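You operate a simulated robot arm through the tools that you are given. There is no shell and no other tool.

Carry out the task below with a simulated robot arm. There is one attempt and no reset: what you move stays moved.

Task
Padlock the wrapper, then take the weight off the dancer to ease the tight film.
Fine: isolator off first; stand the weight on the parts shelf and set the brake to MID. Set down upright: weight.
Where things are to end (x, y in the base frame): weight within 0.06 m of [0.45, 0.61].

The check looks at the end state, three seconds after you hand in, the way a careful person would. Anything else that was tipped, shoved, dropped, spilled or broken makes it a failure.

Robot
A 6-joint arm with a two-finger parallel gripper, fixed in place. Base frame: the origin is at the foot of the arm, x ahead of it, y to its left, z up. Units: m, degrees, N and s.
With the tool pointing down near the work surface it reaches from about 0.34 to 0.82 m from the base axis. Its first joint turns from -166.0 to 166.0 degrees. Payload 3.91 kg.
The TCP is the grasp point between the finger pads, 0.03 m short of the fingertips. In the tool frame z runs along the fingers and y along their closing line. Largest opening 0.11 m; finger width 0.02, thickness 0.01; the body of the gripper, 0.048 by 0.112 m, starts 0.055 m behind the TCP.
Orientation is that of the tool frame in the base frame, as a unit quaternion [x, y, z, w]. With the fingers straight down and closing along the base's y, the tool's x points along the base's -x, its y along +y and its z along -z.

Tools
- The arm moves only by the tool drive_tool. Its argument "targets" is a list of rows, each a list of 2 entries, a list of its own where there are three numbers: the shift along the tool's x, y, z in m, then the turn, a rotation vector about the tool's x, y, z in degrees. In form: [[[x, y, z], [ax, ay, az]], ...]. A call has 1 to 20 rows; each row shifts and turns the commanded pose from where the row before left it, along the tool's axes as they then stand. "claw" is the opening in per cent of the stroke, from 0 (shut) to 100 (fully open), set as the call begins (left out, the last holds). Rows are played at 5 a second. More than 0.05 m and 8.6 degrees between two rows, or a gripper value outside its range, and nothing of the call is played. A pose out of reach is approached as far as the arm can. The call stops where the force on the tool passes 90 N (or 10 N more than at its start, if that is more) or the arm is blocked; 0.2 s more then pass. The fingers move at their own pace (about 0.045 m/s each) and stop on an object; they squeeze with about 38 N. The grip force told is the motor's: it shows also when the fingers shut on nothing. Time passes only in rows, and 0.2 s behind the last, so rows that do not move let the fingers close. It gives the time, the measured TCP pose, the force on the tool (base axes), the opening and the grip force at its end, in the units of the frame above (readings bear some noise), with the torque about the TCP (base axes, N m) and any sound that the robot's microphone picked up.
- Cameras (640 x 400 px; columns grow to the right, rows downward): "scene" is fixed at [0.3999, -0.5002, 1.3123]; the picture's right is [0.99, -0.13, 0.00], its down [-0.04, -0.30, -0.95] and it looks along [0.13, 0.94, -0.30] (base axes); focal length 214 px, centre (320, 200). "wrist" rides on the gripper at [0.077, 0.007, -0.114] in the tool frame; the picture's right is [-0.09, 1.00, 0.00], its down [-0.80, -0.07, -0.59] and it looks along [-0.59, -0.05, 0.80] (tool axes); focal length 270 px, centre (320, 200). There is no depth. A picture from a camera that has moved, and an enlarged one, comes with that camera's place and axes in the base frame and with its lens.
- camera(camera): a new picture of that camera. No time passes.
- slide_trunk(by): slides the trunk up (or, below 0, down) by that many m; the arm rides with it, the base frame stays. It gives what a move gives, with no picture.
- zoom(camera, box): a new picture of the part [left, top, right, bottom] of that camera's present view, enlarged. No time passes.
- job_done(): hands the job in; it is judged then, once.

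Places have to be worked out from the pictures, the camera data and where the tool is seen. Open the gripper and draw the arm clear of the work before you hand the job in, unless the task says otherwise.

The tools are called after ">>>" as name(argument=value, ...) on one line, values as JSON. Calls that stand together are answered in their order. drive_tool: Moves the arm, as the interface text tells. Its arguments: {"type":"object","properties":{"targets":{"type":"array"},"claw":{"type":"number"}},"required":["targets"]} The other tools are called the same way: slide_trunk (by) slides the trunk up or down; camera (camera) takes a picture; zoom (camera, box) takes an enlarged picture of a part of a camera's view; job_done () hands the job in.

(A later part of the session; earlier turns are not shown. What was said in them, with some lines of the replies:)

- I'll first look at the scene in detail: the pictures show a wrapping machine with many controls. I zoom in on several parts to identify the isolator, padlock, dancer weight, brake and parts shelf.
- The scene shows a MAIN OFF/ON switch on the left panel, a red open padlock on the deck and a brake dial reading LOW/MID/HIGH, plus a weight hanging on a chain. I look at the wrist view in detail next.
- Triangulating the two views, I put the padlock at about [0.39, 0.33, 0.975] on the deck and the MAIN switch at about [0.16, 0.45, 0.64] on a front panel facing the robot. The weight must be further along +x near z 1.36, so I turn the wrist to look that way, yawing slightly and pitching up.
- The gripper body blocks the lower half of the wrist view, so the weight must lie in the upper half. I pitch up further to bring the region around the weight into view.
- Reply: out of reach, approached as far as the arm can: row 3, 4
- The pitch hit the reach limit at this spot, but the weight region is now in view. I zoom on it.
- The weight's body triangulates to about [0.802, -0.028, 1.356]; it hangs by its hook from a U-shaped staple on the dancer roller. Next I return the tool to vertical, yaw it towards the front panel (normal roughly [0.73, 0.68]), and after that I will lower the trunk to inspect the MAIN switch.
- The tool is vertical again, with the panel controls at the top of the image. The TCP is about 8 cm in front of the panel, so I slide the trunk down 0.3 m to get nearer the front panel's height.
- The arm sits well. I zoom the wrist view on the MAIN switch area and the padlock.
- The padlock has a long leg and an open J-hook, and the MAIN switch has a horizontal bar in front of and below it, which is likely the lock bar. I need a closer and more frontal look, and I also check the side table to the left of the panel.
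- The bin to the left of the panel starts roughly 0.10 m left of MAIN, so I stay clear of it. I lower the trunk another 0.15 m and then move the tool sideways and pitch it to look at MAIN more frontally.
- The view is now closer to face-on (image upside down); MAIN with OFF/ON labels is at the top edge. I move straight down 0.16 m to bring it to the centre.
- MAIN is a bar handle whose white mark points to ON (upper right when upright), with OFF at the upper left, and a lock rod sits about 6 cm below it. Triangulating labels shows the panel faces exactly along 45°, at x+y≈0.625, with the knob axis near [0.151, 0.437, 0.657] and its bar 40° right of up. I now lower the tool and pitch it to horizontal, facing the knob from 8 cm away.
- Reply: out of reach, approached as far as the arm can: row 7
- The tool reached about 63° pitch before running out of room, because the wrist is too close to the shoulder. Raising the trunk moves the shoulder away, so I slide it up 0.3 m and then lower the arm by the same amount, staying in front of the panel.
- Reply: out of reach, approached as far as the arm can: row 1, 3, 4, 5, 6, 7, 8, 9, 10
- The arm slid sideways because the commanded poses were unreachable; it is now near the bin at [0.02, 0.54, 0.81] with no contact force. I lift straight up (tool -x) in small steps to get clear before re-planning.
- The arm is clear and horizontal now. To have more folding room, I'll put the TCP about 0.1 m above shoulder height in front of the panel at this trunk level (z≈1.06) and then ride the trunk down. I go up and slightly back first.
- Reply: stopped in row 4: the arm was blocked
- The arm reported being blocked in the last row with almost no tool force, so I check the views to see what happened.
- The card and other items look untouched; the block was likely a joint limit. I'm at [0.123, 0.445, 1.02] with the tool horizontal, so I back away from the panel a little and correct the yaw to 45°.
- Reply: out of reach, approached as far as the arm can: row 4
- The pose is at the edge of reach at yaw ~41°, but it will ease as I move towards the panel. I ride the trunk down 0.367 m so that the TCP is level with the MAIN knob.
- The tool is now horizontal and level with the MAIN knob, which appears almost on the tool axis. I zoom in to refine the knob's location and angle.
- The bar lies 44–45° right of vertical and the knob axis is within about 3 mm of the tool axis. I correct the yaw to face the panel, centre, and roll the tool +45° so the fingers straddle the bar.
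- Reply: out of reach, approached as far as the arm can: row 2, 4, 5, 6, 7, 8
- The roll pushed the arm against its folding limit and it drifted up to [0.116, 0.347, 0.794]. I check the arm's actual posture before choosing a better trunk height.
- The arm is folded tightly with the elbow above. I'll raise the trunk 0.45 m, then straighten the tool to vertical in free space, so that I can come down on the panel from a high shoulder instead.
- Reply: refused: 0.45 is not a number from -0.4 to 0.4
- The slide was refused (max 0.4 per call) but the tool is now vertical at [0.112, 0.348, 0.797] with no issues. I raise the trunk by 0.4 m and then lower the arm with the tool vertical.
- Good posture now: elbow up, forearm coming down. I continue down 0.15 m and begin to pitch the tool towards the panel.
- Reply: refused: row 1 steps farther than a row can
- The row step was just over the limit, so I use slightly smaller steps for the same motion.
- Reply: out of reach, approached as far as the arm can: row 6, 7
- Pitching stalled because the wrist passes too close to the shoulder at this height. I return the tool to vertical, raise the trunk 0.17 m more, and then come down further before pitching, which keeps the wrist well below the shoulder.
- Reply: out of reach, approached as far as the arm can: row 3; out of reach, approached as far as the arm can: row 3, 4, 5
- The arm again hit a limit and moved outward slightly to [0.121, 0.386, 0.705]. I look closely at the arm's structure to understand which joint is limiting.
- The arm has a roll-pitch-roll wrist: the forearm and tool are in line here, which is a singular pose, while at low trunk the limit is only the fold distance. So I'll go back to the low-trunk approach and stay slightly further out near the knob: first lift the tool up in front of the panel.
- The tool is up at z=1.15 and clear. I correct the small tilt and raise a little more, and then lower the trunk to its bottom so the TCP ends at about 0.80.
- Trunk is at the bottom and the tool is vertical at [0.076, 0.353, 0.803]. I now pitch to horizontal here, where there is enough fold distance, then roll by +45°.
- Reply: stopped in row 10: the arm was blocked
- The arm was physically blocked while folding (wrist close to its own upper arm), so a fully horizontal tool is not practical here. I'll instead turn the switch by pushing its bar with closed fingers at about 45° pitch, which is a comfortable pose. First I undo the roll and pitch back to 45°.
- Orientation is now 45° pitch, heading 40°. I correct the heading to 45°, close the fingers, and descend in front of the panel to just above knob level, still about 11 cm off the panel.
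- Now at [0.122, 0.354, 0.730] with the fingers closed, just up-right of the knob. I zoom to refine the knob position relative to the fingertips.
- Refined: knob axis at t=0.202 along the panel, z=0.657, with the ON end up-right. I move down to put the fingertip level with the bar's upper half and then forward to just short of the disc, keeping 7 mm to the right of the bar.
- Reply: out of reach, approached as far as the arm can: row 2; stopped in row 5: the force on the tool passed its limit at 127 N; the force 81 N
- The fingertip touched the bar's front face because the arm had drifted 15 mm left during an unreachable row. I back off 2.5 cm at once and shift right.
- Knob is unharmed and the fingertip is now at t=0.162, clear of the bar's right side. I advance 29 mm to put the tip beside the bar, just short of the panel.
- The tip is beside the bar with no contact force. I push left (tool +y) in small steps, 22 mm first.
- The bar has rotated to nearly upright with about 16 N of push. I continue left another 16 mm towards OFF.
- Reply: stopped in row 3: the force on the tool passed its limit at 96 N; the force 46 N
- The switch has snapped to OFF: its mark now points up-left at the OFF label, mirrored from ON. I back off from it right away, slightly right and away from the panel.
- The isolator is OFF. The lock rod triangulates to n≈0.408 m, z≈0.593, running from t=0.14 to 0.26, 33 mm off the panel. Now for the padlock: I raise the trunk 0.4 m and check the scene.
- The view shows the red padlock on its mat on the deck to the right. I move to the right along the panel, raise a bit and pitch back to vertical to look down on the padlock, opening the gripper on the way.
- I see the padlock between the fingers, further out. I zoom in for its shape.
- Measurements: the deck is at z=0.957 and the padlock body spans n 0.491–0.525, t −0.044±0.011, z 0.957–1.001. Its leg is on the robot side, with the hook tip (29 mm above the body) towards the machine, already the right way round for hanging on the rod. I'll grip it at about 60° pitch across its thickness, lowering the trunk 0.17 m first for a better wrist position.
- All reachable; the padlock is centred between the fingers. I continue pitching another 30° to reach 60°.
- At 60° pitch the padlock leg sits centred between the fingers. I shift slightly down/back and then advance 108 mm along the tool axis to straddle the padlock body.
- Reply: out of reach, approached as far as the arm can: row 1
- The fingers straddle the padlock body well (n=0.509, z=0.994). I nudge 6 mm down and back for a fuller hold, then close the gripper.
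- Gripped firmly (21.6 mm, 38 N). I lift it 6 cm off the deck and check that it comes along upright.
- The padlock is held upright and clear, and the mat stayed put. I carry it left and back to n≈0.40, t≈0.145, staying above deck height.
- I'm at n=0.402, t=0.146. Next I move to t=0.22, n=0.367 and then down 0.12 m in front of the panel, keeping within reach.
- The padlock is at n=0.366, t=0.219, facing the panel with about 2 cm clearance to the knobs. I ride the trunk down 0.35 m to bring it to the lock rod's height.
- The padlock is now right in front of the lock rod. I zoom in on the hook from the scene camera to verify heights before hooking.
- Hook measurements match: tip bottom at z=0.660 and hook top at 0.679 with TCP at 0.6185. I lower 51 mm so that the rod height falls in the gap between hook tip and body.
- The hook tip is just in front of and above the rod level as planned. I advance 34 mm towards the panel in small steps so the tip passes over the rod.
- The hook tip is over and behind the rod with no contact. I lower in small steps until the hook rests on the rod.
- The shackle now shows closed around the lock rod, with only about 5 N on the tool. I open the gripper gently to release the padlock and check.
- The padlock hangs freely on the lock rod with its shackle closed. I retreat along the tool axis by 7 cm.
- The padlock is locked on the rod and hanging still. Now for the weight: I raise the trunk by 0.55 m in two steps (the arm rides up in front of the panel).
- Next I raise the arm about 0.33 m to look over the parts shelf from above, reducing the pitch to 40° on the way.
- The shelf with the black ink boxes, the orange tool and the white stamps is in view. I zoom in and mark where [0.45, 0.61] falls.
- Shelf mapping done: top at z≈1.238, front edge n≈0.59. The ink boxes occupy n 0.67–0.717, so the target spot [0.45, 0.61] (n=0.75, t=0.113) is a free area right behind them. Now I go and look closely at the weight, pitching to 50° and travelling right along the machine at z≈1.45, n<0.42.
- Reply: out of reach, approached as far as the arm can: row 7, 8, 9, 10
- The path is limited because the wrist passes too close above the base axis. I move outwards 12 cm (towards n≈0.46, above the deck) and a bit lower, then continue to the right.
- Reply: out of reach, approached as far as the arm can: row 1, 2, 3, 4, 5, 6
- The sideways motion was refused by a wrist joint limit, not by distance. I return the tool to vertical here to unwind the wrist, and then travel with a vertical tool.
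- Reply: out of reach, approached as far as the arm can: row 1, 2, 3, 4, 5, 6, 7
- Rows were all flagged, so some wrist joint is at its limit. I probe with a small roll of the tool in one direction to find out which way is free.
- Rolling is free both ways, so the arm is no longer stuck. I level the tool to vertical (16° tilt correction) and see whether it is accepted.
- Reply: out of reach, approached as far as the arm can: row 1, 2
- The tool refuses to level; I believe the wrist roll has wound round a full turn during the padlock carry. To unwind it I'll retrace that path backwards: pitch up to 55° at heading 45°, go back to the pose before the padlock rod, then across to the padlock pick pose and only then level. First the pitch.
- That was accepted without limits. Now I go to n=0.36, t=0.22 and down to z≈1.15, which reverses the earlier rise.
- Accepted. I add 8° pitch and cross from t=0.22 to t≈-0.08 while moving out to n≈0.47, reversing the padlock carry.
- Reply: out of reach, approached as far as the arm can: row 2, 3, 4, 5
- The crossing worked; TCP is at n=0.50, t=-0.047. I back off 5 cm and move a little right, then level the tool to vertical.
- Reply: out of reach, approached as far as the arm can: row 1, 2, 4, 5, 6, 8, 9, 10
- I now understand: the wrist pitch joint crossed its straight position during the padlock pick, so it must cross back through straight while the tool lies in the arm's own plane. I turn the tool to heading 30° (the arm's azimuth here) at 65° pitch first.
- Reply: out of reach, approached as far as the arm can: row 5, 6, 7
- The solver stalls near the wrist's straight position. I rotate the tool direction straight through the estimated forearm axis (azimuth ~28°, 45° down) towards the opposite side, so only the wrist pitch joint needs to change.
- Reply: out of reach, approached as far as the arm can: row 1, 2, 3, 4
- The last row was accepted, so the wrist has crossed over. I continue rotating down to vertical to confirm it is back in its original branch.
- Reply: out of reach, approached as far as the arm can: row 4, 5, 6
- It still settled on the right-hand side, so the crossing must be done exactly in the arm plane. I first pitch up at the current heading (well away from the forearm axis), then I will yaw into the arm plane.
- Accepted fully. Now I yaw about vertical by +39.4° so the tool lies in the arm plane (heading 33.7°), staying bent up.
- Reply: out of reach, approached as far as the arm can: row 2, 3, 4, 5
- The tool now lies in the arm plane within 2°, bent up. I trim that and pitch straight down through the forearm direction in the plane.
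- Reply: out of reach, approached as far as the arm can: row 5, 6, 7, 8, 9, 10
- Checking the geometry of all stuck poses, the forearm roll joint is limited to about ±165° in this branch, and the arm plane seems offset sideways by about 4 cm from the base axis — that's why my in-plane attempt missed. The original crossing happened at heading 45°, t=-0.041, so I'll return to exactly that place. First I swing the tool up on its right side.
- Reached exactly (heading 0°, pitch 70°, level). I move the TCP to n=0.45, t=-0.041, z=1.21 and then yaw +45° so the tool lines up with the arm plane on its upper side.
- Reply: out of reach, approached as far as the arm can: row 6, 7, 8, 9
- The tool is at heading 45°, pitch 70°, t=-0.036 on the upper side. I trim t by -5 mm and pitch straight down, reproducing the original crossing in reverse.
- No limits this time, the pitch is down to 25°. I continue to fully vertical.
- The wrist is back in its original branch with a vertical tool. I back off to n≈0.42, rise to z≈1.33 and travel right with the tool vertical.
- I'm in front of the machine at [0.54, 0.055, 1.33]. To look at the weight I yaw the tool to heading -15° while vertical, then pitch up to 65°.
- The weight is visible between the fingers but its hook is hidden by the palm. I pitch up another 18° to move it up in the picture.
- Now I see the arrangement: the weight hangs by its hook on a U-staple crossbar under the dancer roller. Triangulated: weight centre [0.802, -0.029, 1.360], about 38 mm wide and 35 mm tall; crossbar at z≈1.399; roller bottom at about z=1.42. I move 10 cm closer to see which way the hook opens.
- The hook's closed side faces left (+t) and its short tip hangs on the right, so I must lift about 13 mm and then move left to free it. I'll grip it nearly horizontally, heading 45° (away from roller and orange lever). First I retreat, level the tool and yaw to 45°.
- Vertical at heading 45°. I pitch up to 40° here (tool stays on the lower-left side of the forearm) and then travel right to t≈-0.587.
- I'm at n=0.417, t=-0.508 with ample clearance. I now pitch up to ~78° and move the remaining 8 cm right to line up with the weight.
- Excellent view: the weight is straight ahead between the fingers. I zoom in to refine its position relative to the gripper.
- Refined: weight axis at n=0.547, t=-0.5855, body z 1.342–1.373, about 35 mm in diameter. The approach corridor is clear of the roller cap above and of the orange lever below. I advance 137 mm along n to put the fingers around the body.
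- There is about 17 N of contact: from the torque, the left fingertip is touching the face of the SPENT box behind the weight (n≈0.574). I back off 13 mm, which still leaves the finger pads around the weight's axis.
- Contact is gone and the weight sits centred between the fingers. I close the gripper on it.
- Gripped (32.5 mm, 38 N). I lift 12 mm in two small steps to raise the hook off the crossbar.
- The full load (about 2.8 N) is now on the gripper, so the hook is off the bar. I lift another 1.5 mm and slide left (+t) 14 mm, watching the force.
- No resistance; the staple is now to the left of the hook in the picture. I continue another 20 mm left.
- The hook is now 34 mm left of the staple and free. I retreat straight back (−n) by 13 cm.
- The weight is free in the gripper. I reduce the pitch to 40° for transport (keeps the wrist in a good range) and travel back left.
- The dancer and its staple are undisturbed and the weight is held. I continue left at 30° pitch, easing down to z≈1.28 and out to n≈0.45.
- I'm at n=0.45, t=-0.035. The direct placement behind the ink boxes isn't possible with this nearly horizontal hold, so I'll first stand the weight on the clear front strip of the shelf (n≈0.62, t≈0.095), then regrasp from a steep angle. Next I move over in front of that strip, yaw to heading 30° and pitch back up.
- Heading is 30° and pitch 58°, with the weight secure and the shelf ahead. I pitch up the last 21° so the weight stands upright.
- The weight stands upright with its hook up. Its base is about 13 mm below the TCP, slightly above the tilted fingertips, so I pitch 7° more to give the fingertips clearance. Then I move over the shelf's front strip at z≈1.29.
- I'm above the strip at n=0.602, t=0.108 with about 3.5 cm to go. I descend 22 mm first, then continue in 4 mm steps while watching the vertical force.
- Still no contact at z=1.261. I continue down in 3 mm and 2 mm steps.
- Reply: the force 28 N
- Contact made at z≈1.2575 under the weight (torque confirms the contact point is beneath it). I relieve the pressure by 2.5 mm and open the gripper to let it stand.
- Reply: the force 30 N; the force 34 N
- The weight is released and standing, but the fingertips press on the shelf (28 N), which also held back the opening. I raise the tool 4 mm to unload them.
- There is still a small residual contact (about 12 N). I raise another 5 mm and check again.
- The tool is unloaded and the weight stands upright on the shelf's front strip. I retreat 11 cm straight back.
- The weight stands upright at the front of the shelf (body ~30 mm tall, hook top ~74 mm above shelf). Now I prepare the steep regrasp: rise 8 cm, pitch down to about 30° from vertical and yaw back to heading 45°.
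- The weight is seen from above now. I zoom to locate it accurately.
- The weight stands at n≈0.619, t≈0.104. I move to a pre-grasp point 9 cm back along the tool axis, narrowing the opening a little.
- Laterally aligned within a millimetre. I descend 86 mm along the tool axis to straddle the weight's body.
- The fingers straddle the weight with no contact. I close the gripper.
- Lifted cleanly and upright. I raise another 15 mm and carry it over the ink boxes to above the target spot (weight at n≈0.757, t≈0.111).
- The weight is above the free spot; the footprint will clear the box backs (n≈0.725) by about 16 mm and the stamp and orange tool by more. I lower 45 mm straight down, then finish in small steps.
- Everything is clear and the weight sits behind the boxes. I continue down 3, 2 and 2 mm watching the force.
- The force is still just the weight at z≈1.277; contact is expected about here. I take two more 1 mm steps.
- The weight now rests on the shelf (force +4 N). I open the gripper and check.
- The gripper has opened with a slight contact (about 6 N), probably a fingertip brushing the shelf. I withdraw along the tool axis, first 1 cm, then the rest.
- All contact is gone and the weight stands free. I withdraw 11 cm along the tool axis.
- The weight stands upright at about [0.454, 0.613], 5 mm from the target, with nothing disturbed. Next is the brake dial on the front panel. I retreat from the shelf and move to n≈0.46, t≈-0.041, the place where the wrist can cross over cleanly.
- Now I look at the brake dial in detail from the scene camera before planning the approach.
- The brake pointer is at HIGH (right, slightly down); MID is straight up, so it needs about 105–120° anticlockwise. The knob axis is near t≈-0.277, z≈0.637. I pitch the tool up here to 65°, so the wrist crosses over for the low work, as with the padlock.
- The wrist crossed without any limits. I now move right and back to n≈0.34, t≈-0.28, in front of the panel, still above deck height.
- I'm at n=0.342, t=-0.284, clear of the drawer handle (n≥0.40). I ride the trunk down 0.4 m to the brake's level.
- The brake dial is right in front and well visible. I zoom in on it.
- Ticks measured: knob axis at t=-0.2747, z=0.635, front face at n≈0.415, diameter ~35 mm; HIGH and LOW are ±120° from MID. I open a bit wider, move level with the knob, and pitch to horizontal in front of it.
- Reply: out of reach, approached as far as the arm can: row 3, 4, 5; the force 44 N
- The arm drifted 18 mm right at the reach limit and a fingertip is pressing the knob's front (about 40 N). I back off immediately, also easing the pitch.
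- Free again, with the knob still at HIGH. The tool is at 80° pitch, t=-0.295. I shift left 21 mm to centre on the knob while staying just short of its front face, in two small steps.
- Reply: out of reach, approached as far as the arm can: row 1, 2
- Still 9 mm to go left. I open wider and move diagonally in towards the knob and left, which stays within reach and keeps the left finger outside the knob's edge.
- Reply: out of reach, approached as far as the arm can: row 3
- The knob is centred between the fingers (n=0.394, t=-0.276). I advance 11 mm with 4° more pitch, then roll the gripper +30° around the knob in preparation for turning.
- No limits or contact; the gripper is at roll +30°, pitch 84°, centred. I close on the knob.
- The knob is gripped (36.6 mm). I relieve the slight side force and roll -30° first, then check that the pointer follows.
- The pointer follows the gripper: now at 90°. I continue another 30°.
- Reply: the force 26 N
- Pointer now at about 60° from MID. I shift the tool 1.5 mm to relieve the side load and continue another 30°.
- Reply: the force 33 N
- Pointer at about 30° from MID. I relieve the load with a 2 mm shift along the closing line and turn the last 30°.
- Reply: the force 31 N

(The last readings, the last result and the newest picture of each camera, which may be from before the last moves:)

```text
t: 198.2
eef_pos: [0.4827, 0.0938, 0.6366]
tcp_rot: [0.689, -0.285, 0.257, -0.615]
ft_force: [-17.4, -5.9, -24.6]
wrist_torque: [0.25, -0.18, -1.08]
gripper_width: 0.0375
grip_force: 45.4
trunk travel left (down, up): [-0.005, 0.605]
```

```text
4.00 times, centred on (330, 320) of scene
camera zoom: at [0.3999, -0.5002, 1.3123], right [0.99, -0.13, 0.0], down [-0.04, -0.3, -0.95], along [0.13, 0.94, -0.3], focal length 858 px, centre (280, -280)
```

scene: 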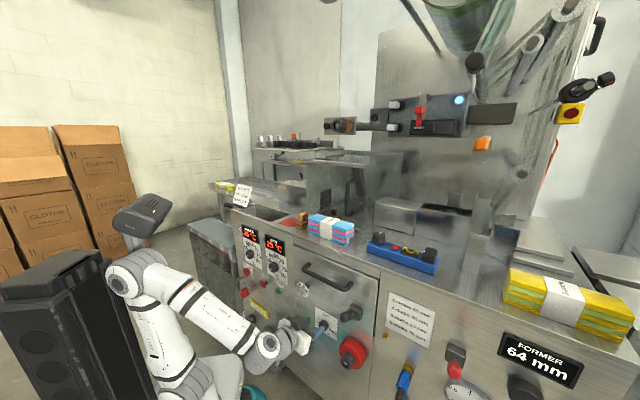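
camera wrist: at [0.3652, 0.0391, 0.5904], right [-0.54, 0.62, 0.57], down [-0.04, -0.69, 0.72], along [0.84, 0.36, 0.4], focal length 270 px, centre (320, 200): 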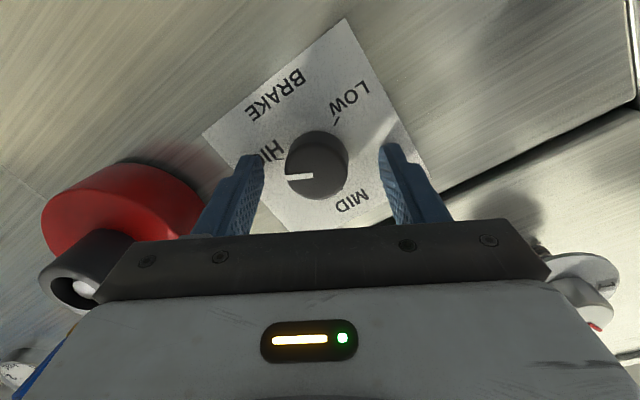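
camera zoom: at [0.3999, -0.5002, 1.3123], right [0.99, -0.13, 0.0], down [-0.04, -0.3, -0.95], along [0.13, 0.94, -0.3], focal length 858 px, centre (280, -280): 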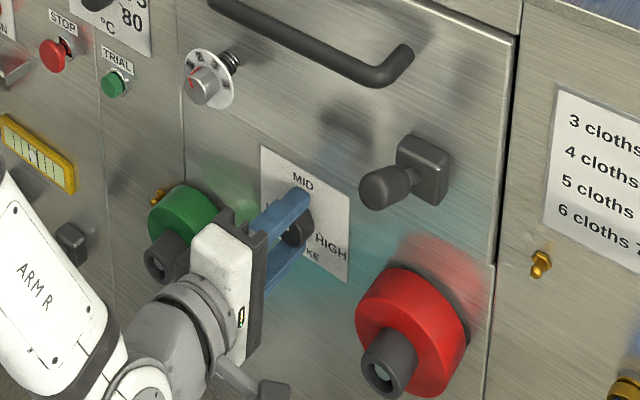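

The pointer has come round to about MID, with a slight lag of some 3°. I turn 4° more to compensate, then release.

>>> drive_tool(targets=[[[0, 0, 0], [0, 0, -4]], [[0, 0, 0], [0, 0, 0]]])

>>> drive_tool(targets=[[[0, 0, 0], [0, 0, 0]], [[0, 0, 0], [0, 0, 0]], [[0, 0, 0], [0, 0, 0]]], claw=60)

>>> zoom(camera="wrist", box=[220, 70, 440, 240])

```text
t: 198.8
eef_pos: [0.4825, 0.0923, 0.6371]
tcp_rot: [0.698, -0.26, 0.277, -0.607]
ft_force: [-14.3, -15.8, -27.6]
wrist_torque: [0.37, -0.49, -1.25]
gripper_width: 0.0371
grip_force: 45.0
trunk travel left (down, up): [-0.005, 0.605]
```

```text
t: 199.6
eef_pos: [0.4824, 0.0923, 0.6365]
tcp_rot: [0.699, -0.261, 0.275, -0.607]
ft_force: [-19.7, -24.5, -29.5]
wrist_torque: [0.09, 0.1, -0.18]
gripper_width: 0.0498
grip_force: 0.1
trunk travel left (down, up): [-0.005, 0.605]
```

```text
2.35 times, centred on (330, 155) of wrist
camera zoom: at [0.4561, -0.0426, 0.6491], right [-0.09, -0.07, -0.99], down [-0.99, 0.15, 0.08], along [0.14, 0.99, -0.08], focal length 636 px, centre (296, 306)
```

zoom: 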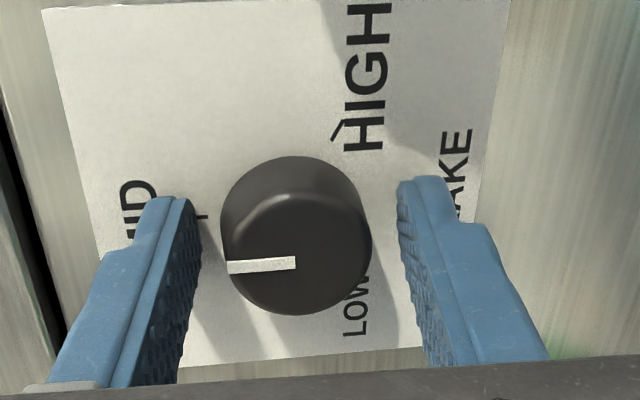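

The opening is hindered: the upper fingertip is pressing on the panel (−n and −z forces). I retreat 7 mm and let the fingers open fully.

>>> drive_tool(targets=[[[0, 0, -0.004], [0, 0, 0]], [[0, 0, -0.003], [0, 0, 0]], [[0, 0, 0], [0, 0, 0]]], claw=62)

>>> zoom(camera="wrist", box=[220, 70, 440, 240])

```text
t: 200.4
eef_pos: [0.4811, 0.0877, 0.6407]
tcp_rot: [0.698, -0.26, 0.278, -0.607]
ft_force: [1.3, 0.2, 1.0]
wrist_torque: [-0.02, -0.01, 0.01]
gripper_width: 0.0684
grip_force: 0.0
out of reach, approached as far as the arm can: row 1
trunk travel left (down, up): [-0.005, 0.605]
```

```text
2.35 times, centred on (330, 155) of wrist
camera zoom: at [0.455, -0.0477, 0.6527], right [-0.09, -0.07, -0.99], down [-0.99, 0.15, 0.08], along [0.14, 0.99, -0.08], focal length 636 px, centre (296, 306)
```

zoom: 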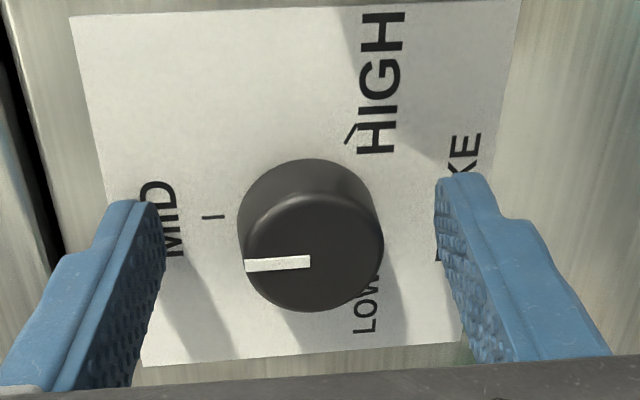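

The pointer line is parallel to the MID tick, so the brake is at MID. With the fingers above and below the knob, I retreat diagonally (back and slightly right), which is the reachable way out.

>>> drive_tool(targets=[[[0.0042, 0.0013, -0.0093], [0, 0, 0]], [[0.0042, 0.0013, -0.0093], [0, 0, 0]]])

>>> drive_tool(targets=[[[0.0042, 0.0013, -0.0093], [0, 0, 0]], [[0.0042, 0.0013, -0.0093], [0, 0, 0]]])

>>> camera(camera="wrist")

```text
t: 201.0
eef_pos: [0.4773, 0.0658, 0.6398]
tcp_rot: [0.698, -0.259, 0.278, -0.607]
ft_force: [-0.3, 0.1, -0.3]
wrist_torque: [-0.02, 0.01, -0.01]
gripper_width: 0.068
grip_force: 0.0
out of reach, approached as far as the arm can: row 1
trunk travel left (down, up): [-0.005, 0.605]
```

```text
t: 201.6
eef_pos: [0.4686, 0.0469, 0.6414]
tcp_rot: [0.698, -0.26, 0.277, -0.607]
ft_force: [0.0, 0.0, -0.5]
wrist_torque: [0.0, 0.01, -0.01]
gripper_width: 0.0683
grip_force: 0.1
trunk travel left (down, up): [-0.005, 0.605]
```

```text
taken
camera wrist: at [0.4434, -0.0869, 0.6534], right [-0.09, -0.07, -0.99], down [-0.99, 0.15, 0.08], along [0.15, 0.99, -0.08], focal length 270 px, centre (320, 200)
```

wrist: 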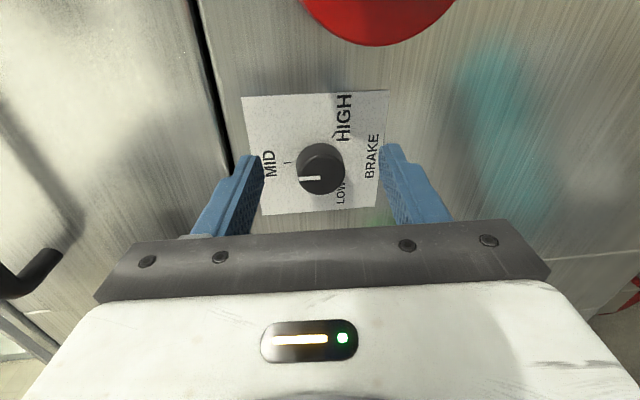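

I'm out clear of the knob. I zoom in to check the dial from here and from the scene camera.

>>> zoom(camera="wrist", box=[240, 80, 400, 220])

>>> zoom(camera="scene", box=[295, 290, 375, 350])

```text
2.86 times, centred on (320, 150) of wrist
camera zoom: at [0.4434, -0.0869, 0.6534], right [-0.09, -0.07, -0.99], down [-0.99, 0.15, 0.08], along [0.15, 0.99, -0.08], focal length 772 px, centre (320, 343)
```

zoom: 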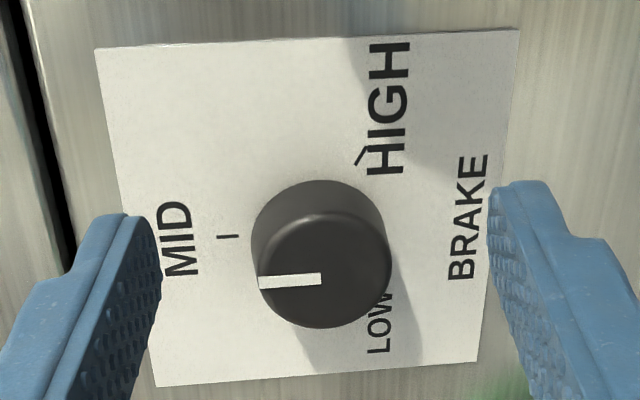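

```text
6.67 times, centred on (335, 320) of scene
camera zoom: at [0.3999, -0.5002, 1.3123], right [0.99, -0.13, 0.0], down [-0.04, -0.3, -0.95], along [0.13, 0.94, -0.3], focal length 1430 px, centre (220, -600)
```

zoom: 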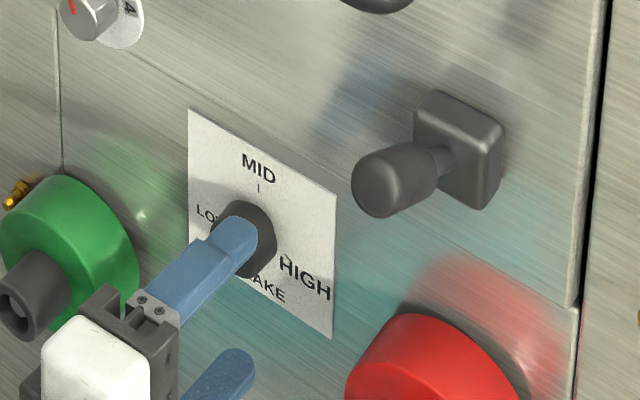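

The pointer is within about 1° of MID. Now I clear the arm: first a bit further back and right, then roll the gripper back upright.

>>> drive_tool(targets=[[[0.0149, 0.0022, -0.01], [0, 0, 0]], [[0.0149, 0.0022, -0.01], [0, 0, 0]]])

>>> drive_tool(targets=[[[0, 0, 0], [0, 0, 7.8]], [[0, 0, 0], [0, 0, 7.8]], [[0, 0, 0], [0, 0, 7.8]], [[0, 0, 0], [0, 0, 7.8]], [[0, 0, 0], [0, 0, 7.8]], [[0, 0, 0], [0, 0, 7.8]], [[0, 0, 0], [0, 0, 7.8]], [[0, 0, 0], [0, 0, 7.8]], [[0, 0, 0], [0, 0, 7.8]], [[0, 0, 0], [0, 0, 7.8]], [[0, 0, 0], [0, 0, 7.8]], [[0, 0, 0], [0, 0, 7.8]]])

>>> camera(camera="wrist")

```text
t: 202.2
eef_pos: [0.4746, 0.0137, 0.6414]
tcp_rot: [0.697, -0.261, 0.278, -0.607]
ft_force: [-0.6, 0.0, -0.6]
wrist_torque: [0.0, 0.0, 0.01]
gripper_width: 0.0682
grip_force: 0.1
trunk travel left (down, up): [-0.005, 0.605]
```

```text
t: 204.8
eef_pos: [0.4753, 0.0143, 0.6399]
tcp_rot: [-0.287, 0.686, 0.253, 0.618]
ft_force: [0.8, -0.5, 1.0]
wrist_torque: [0.01, 0.01, -0.03]
gripper_width: 0.0679
grip_force: 0.1
trunk travel left (down, up): [-0.005, 0.605]
```

```text
taken
camera wrist: at [0.3837, -0.068, 0.5769], right [-0.7, 0.71, 0.08], down [-0.31, -0.4, 0.86], along [0.64, 0.58, 0.5], focal length 270 px, centre (320, 200)
```

wrist: 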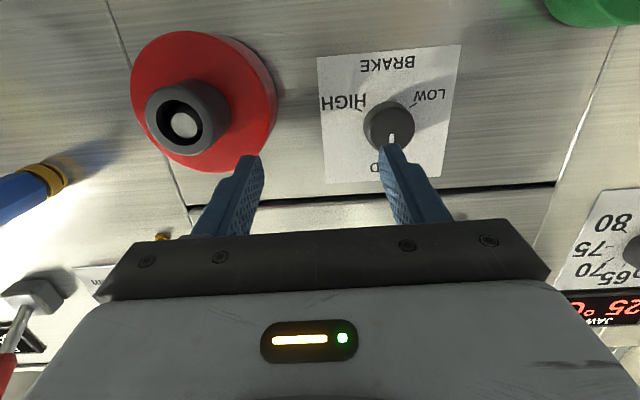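

Clear and upright. Before going up, I narrow the gripper, pitch down to 66° and return to t≈-0.284, the column I came down by, away from the latch lever.

>>> drive_tool(targets=[[[0, 0, 0], [0, 6, 0]], [[0, 0, 0], [0, 6, 0]], [[0, 0, 0], [0, 6, 0]], [[0, 0.02, 0], [0, 0, 0]], [[0, 0.02, 0], [0, 0, 0]]], claw=40)

>>> camera(camera="wrist")

>>> zoom(camera="wrist", box=[240, 0, 420, 150])

```text
t: 206.0
eef_pos: [0.4457, 0.0417, 0.6391]
tcp_rot: [-0.324, 0.775, 0.204, 0.503]
ft_force: [-0.6, 1.0, 0.0]
wrist_torque: [0.01, -0.01, 0.01]
gripper_width: 0.044
grip_force: 0.1
trunk travel left (down, up): [-0.005, 0.605]
```

```text
taken
camera wrist: at [0.3449, -0.0489, 0.6173], right [-0.68, 0.73, 0.07], down [-0.11, -0.19, 0.98], along [0.73, 0.65, 0.21], focal length 270 px, centre (320, 200)
```

wrist: 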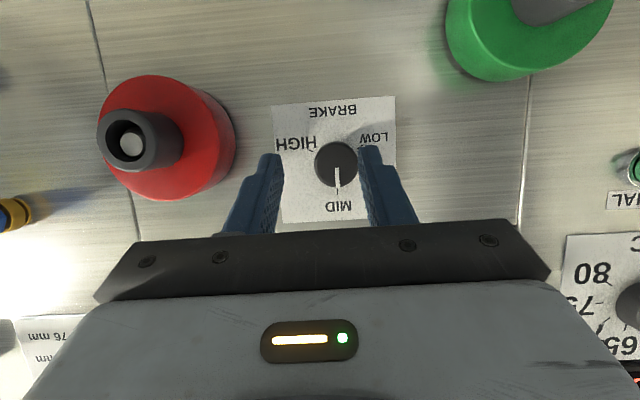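

```text
2.67 times, centred on (330, 75) of wrist
camera zoom: at [0.3449, -0.0489, 0.6173], right [-0.68, 0.73, 0.07], down [-0.11, -0.19, 0.98], along [0.73, 0.65, 0.21], focal length 721 px, centre (293, 533)
```

zoom: 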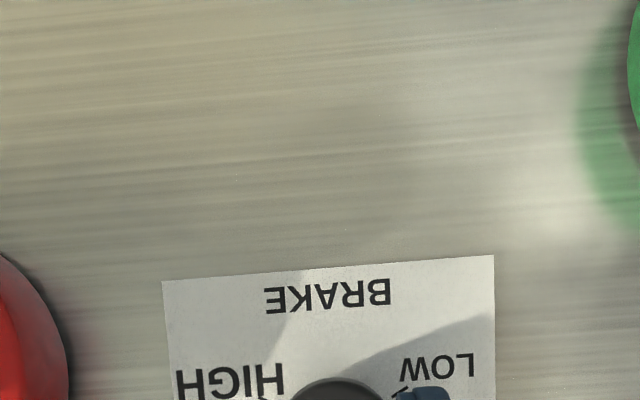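

The dial clearly shows MID. I raise the trunk 0.4 m and then check the whole scene.

>>> slide_trunk(by=0.4)

>>> slide_trunk(by=0.15)

>>> camera(camera="scene")

>>> camera(camera="wrist")

```text
t: 209.8
eef_pos: [0.4462, 0.0421, 1.0403]
tcp_rot: [-0.324, 0.774, 0.204, 0.503]
ft_force: [-0.1, -0.2, 0.8]
wrist_torque: [0.01, -0.02, 0.04]
gripper_width: 0.0441
grip_force: 0.1
trunk travel left (down, up): [-0.405, 0.205]
```

```text
t: 211.6
eef_pos: [0.4463, 0.0417, 1.1895]
tcp_rot: [-0.324, 0.774, 0.205, 0.503]
ft_force: [-0.4, -0.4, 0.5]
wrist_torque: [-0.01, 0.05, 0.03]
gripper_width: 0.0439
grip_force: 0.0
trunk travel left (down, up): [-0.555, 0.055]
```

```text
taken
```

scene: 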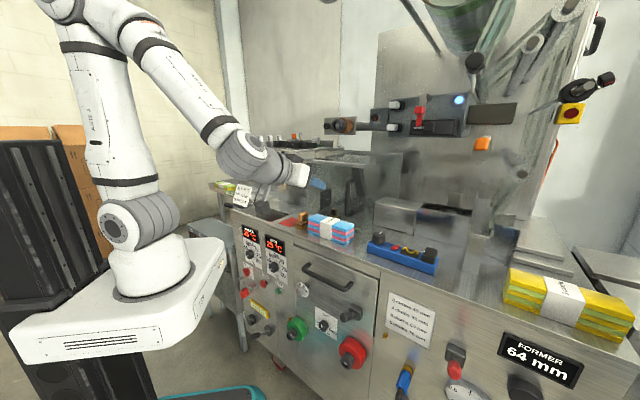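

```text
taken
camera wrist: at [0.345, -0.049, 1.1674], right [-0.68, 0.73, 0.07], down [-0.11, -0.19, 0.97], along [0.73, 0.66, 0.21], focal length 270 px, centre (320, 200)
```

wrist: 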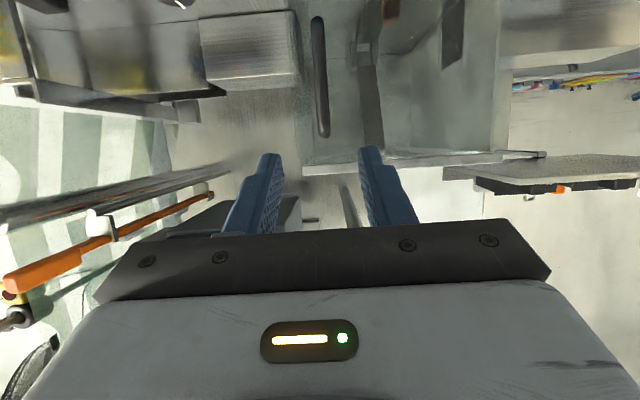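

The arm rose freely. I lift it another 12 cm, open the gripper fully, and then verify each item with zooms.

>>> drive_tool(targets=[[[-0.0365, 0, -0.0163], [0, 0, 0]], [[-0.0365, 0, -0.0163], [0, 0, 0]], [[-0.0365, 0, -0.0163], [0, 0, 0]]], claw=90)

>>> zoom(camera="scene", box=[225, 240, 305, 310])

>>> zoom(camera="scene", box=[290, 280, 380, 360])

>>> zoom(camera="scene", box=[240, 100, 360, 180])

>>> zoom(camera="scene", box=[370, 40, 530, 160])

>>> zoom(camera="scene", box=[220, 180, 460, 290])

```text
t: 212.4
eef_pos: [0.4449, 0.0423, 1.3107]
tcp_rot: [-0.323, 0.774, 0.204, 0.504]
ft_force: [-0.3, -0.4, -0.6]
wrist_torque: [0.0, -0.01, -0.02]
gripper_width: 0.0991
grip_force: 0.0
trunk travel left (down, up): [-0.555, 0.055]
```

```text
5.71 times, centred on (265, 275) of scene
camera zoom: at [0.3999, -0.5002, 1.3123], right [0.99, -0.13, 0.0], down [-0.04, -0.3, -0.95], along [0.13, 0.94, -0.3], focal length 1226 px, centre (634, -229)
```

zoom: 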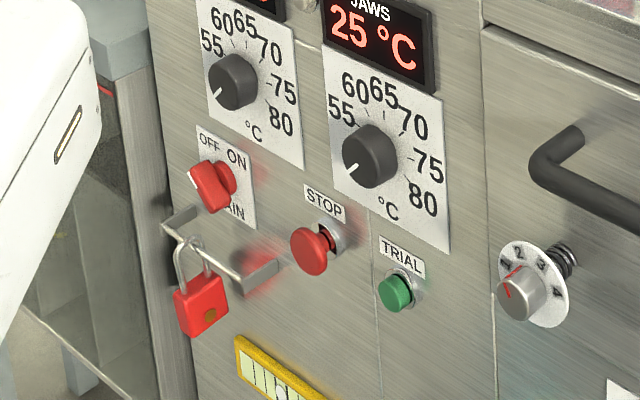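

```text
5.00 times, centred on (335, 320) of scene
camera zoom: at [0.3999, -0.5002, 1.3123], right [0.99, -0.13, 0.0], down [-0.04, -0.3, -0.95], along [0.13, 0.94, -0.3], focal length 1072 px, centre (245, -400)
```

zoom: 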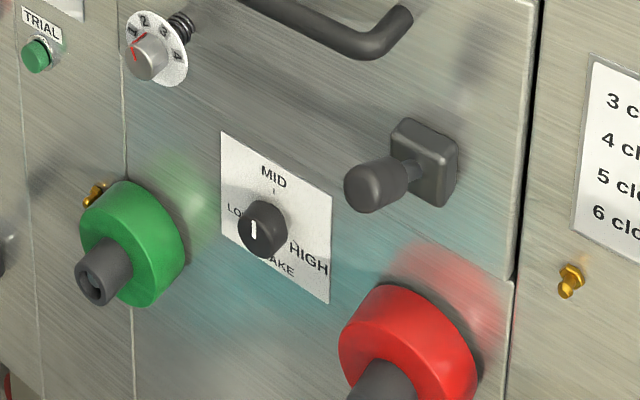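

```text
5.00 times, centred on (300, 140) of scene
camera zoom: at [0.3999, -0.5002, 1.3123], right [0.99, -0.13, 0.0], down [-0.04, -0.3, -0.95], along [0.13, 0.94, -0.3], focal length 1072 px, centre (420, 500)
```

zoom: 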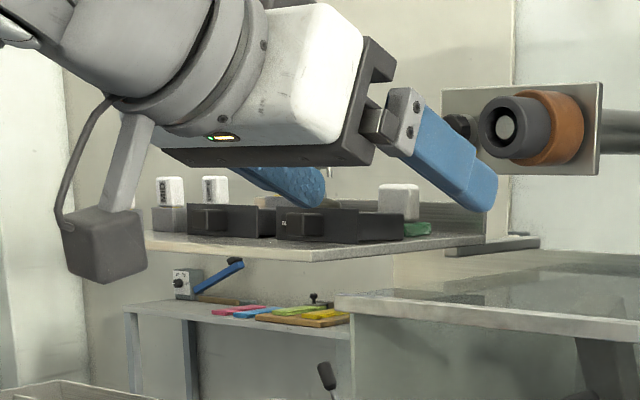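

```text
3.33 times, centred on (450, 100) of scene
camera zoom: at [0.3999, -0.5002, 1.3123], right [0.99, -0.13, 0.0], down [-0.04, -0.3, -0.95], along [0.13, 0.94, -0.3], focal length 715 px, centre (-113, 533)
```

zoom: 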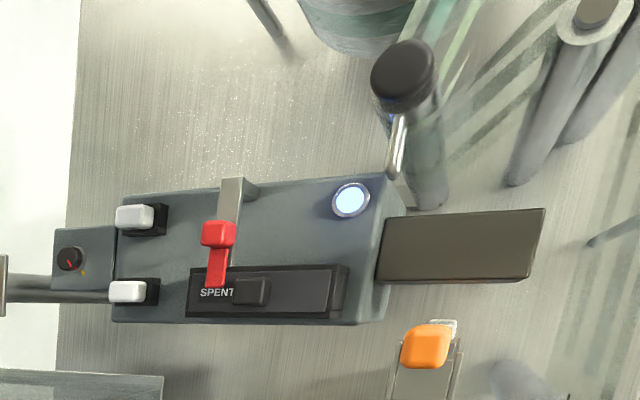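

```text
2.67 times, centred on (340, 235) of scene
camera zoom: at [0.3999, -0.5002, 1.3123], right [0.99, -0.13, 0.0], down [-0.04, -0.3, -0.95], along [0.13, 0.94, -0.3], focal length 572 px, centre (267, 107)
```

zoom: 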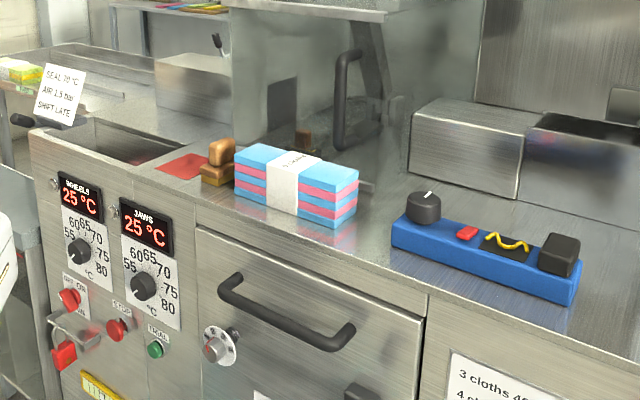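

Isolator OFF, padlock closed on the lock rod, brake at MID, and the dancer, SPENT box and deck items look as at the start. The gripper hides the weight in this view, so I move it 12 cm right and check the shelf.

>>> drive_tool(targets=[[[0, -0.04, 0], [0, 0, 0]], [[0, -0.04, 0], [0, 0, 0]], [[0, -0.04, 0], [0, 0, 0]]])

>>> camera(camera="scene")

>>> zoom(camera="scene", box=[240, 100, 340, 170])

```text
t: 213.2
eef_pos: [0.5317, -0.0432, 1.3103]
tcp_rot: [-0.323, 0.774, 0.205, 0.504]
ft_force: [0.4, 0.4, -0.3]
wrist_torque: [0.01, -0.02, 0.01]
gripper_width: 0.0991
grip_force: 0.2
trunk travel left (down, up): [-0.555, 0.055]
```

```text
taken
```

scene: 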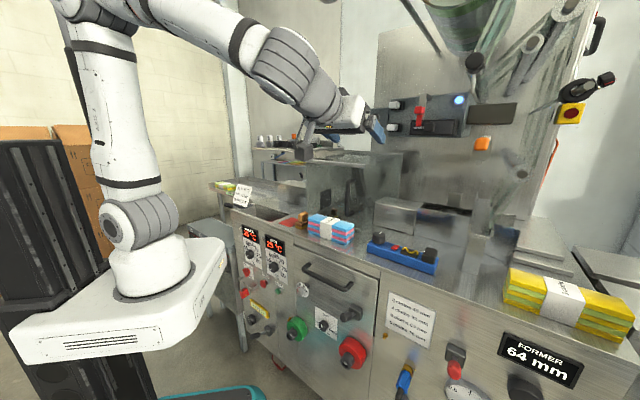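

```text
5.71 times, centred on (290, 135) of scene
camera zoom: at [0.3999, -0.5002, 1.3123], right [0.99, -0.13, 0.0], down [-0.04, -0.3, -0.95], along [0.13, 0.94, -0.3], focal length 1226 px, centre (491, 571)
```

zoom: 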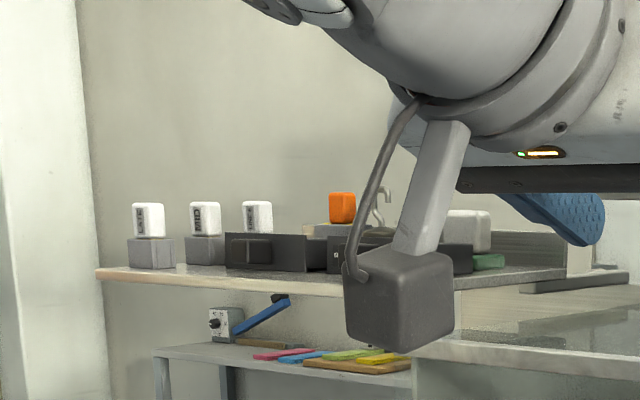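

The weight's hook is visible standing behind the ink boxes, and everything else is in place. The gripper is open and the arm is clear of the machine, so I hand the job in.

>>> job_done()

```text
The job is handed in.
```

I've handed the job in. The wrapper is locked out, the weight is off the dancer, and the brake is set to MID.

- **Isolator:** MAIN is at OFF. The panel displays and the blue lamp on the control box stayed lit after I switched it off.
- **Padlock:** it hangs on the lock rod below MAIN, with its shackle closed around the rod.
- **Weight:** it stands upright on the parts shelf at about [0.454, 0.613], roughly 5 mm from the target. It is behind the ink boxes. To get it there I first set it down on the front strip of the shelf and gripped it again from above.
- **Brake:** the pointer is within about 1° of the MID mark.

The fingertips touched a few things on the way:

- MAIN's handle, about 127 N at the peak
- the brake knob, about 40 N
- the SPENT box, about 17 N
- the shelf and the front panel around the brake, about 30 N each

In the last pictures nothing had moved or been damaged. The gripper is open and the arm is clear of the machine.
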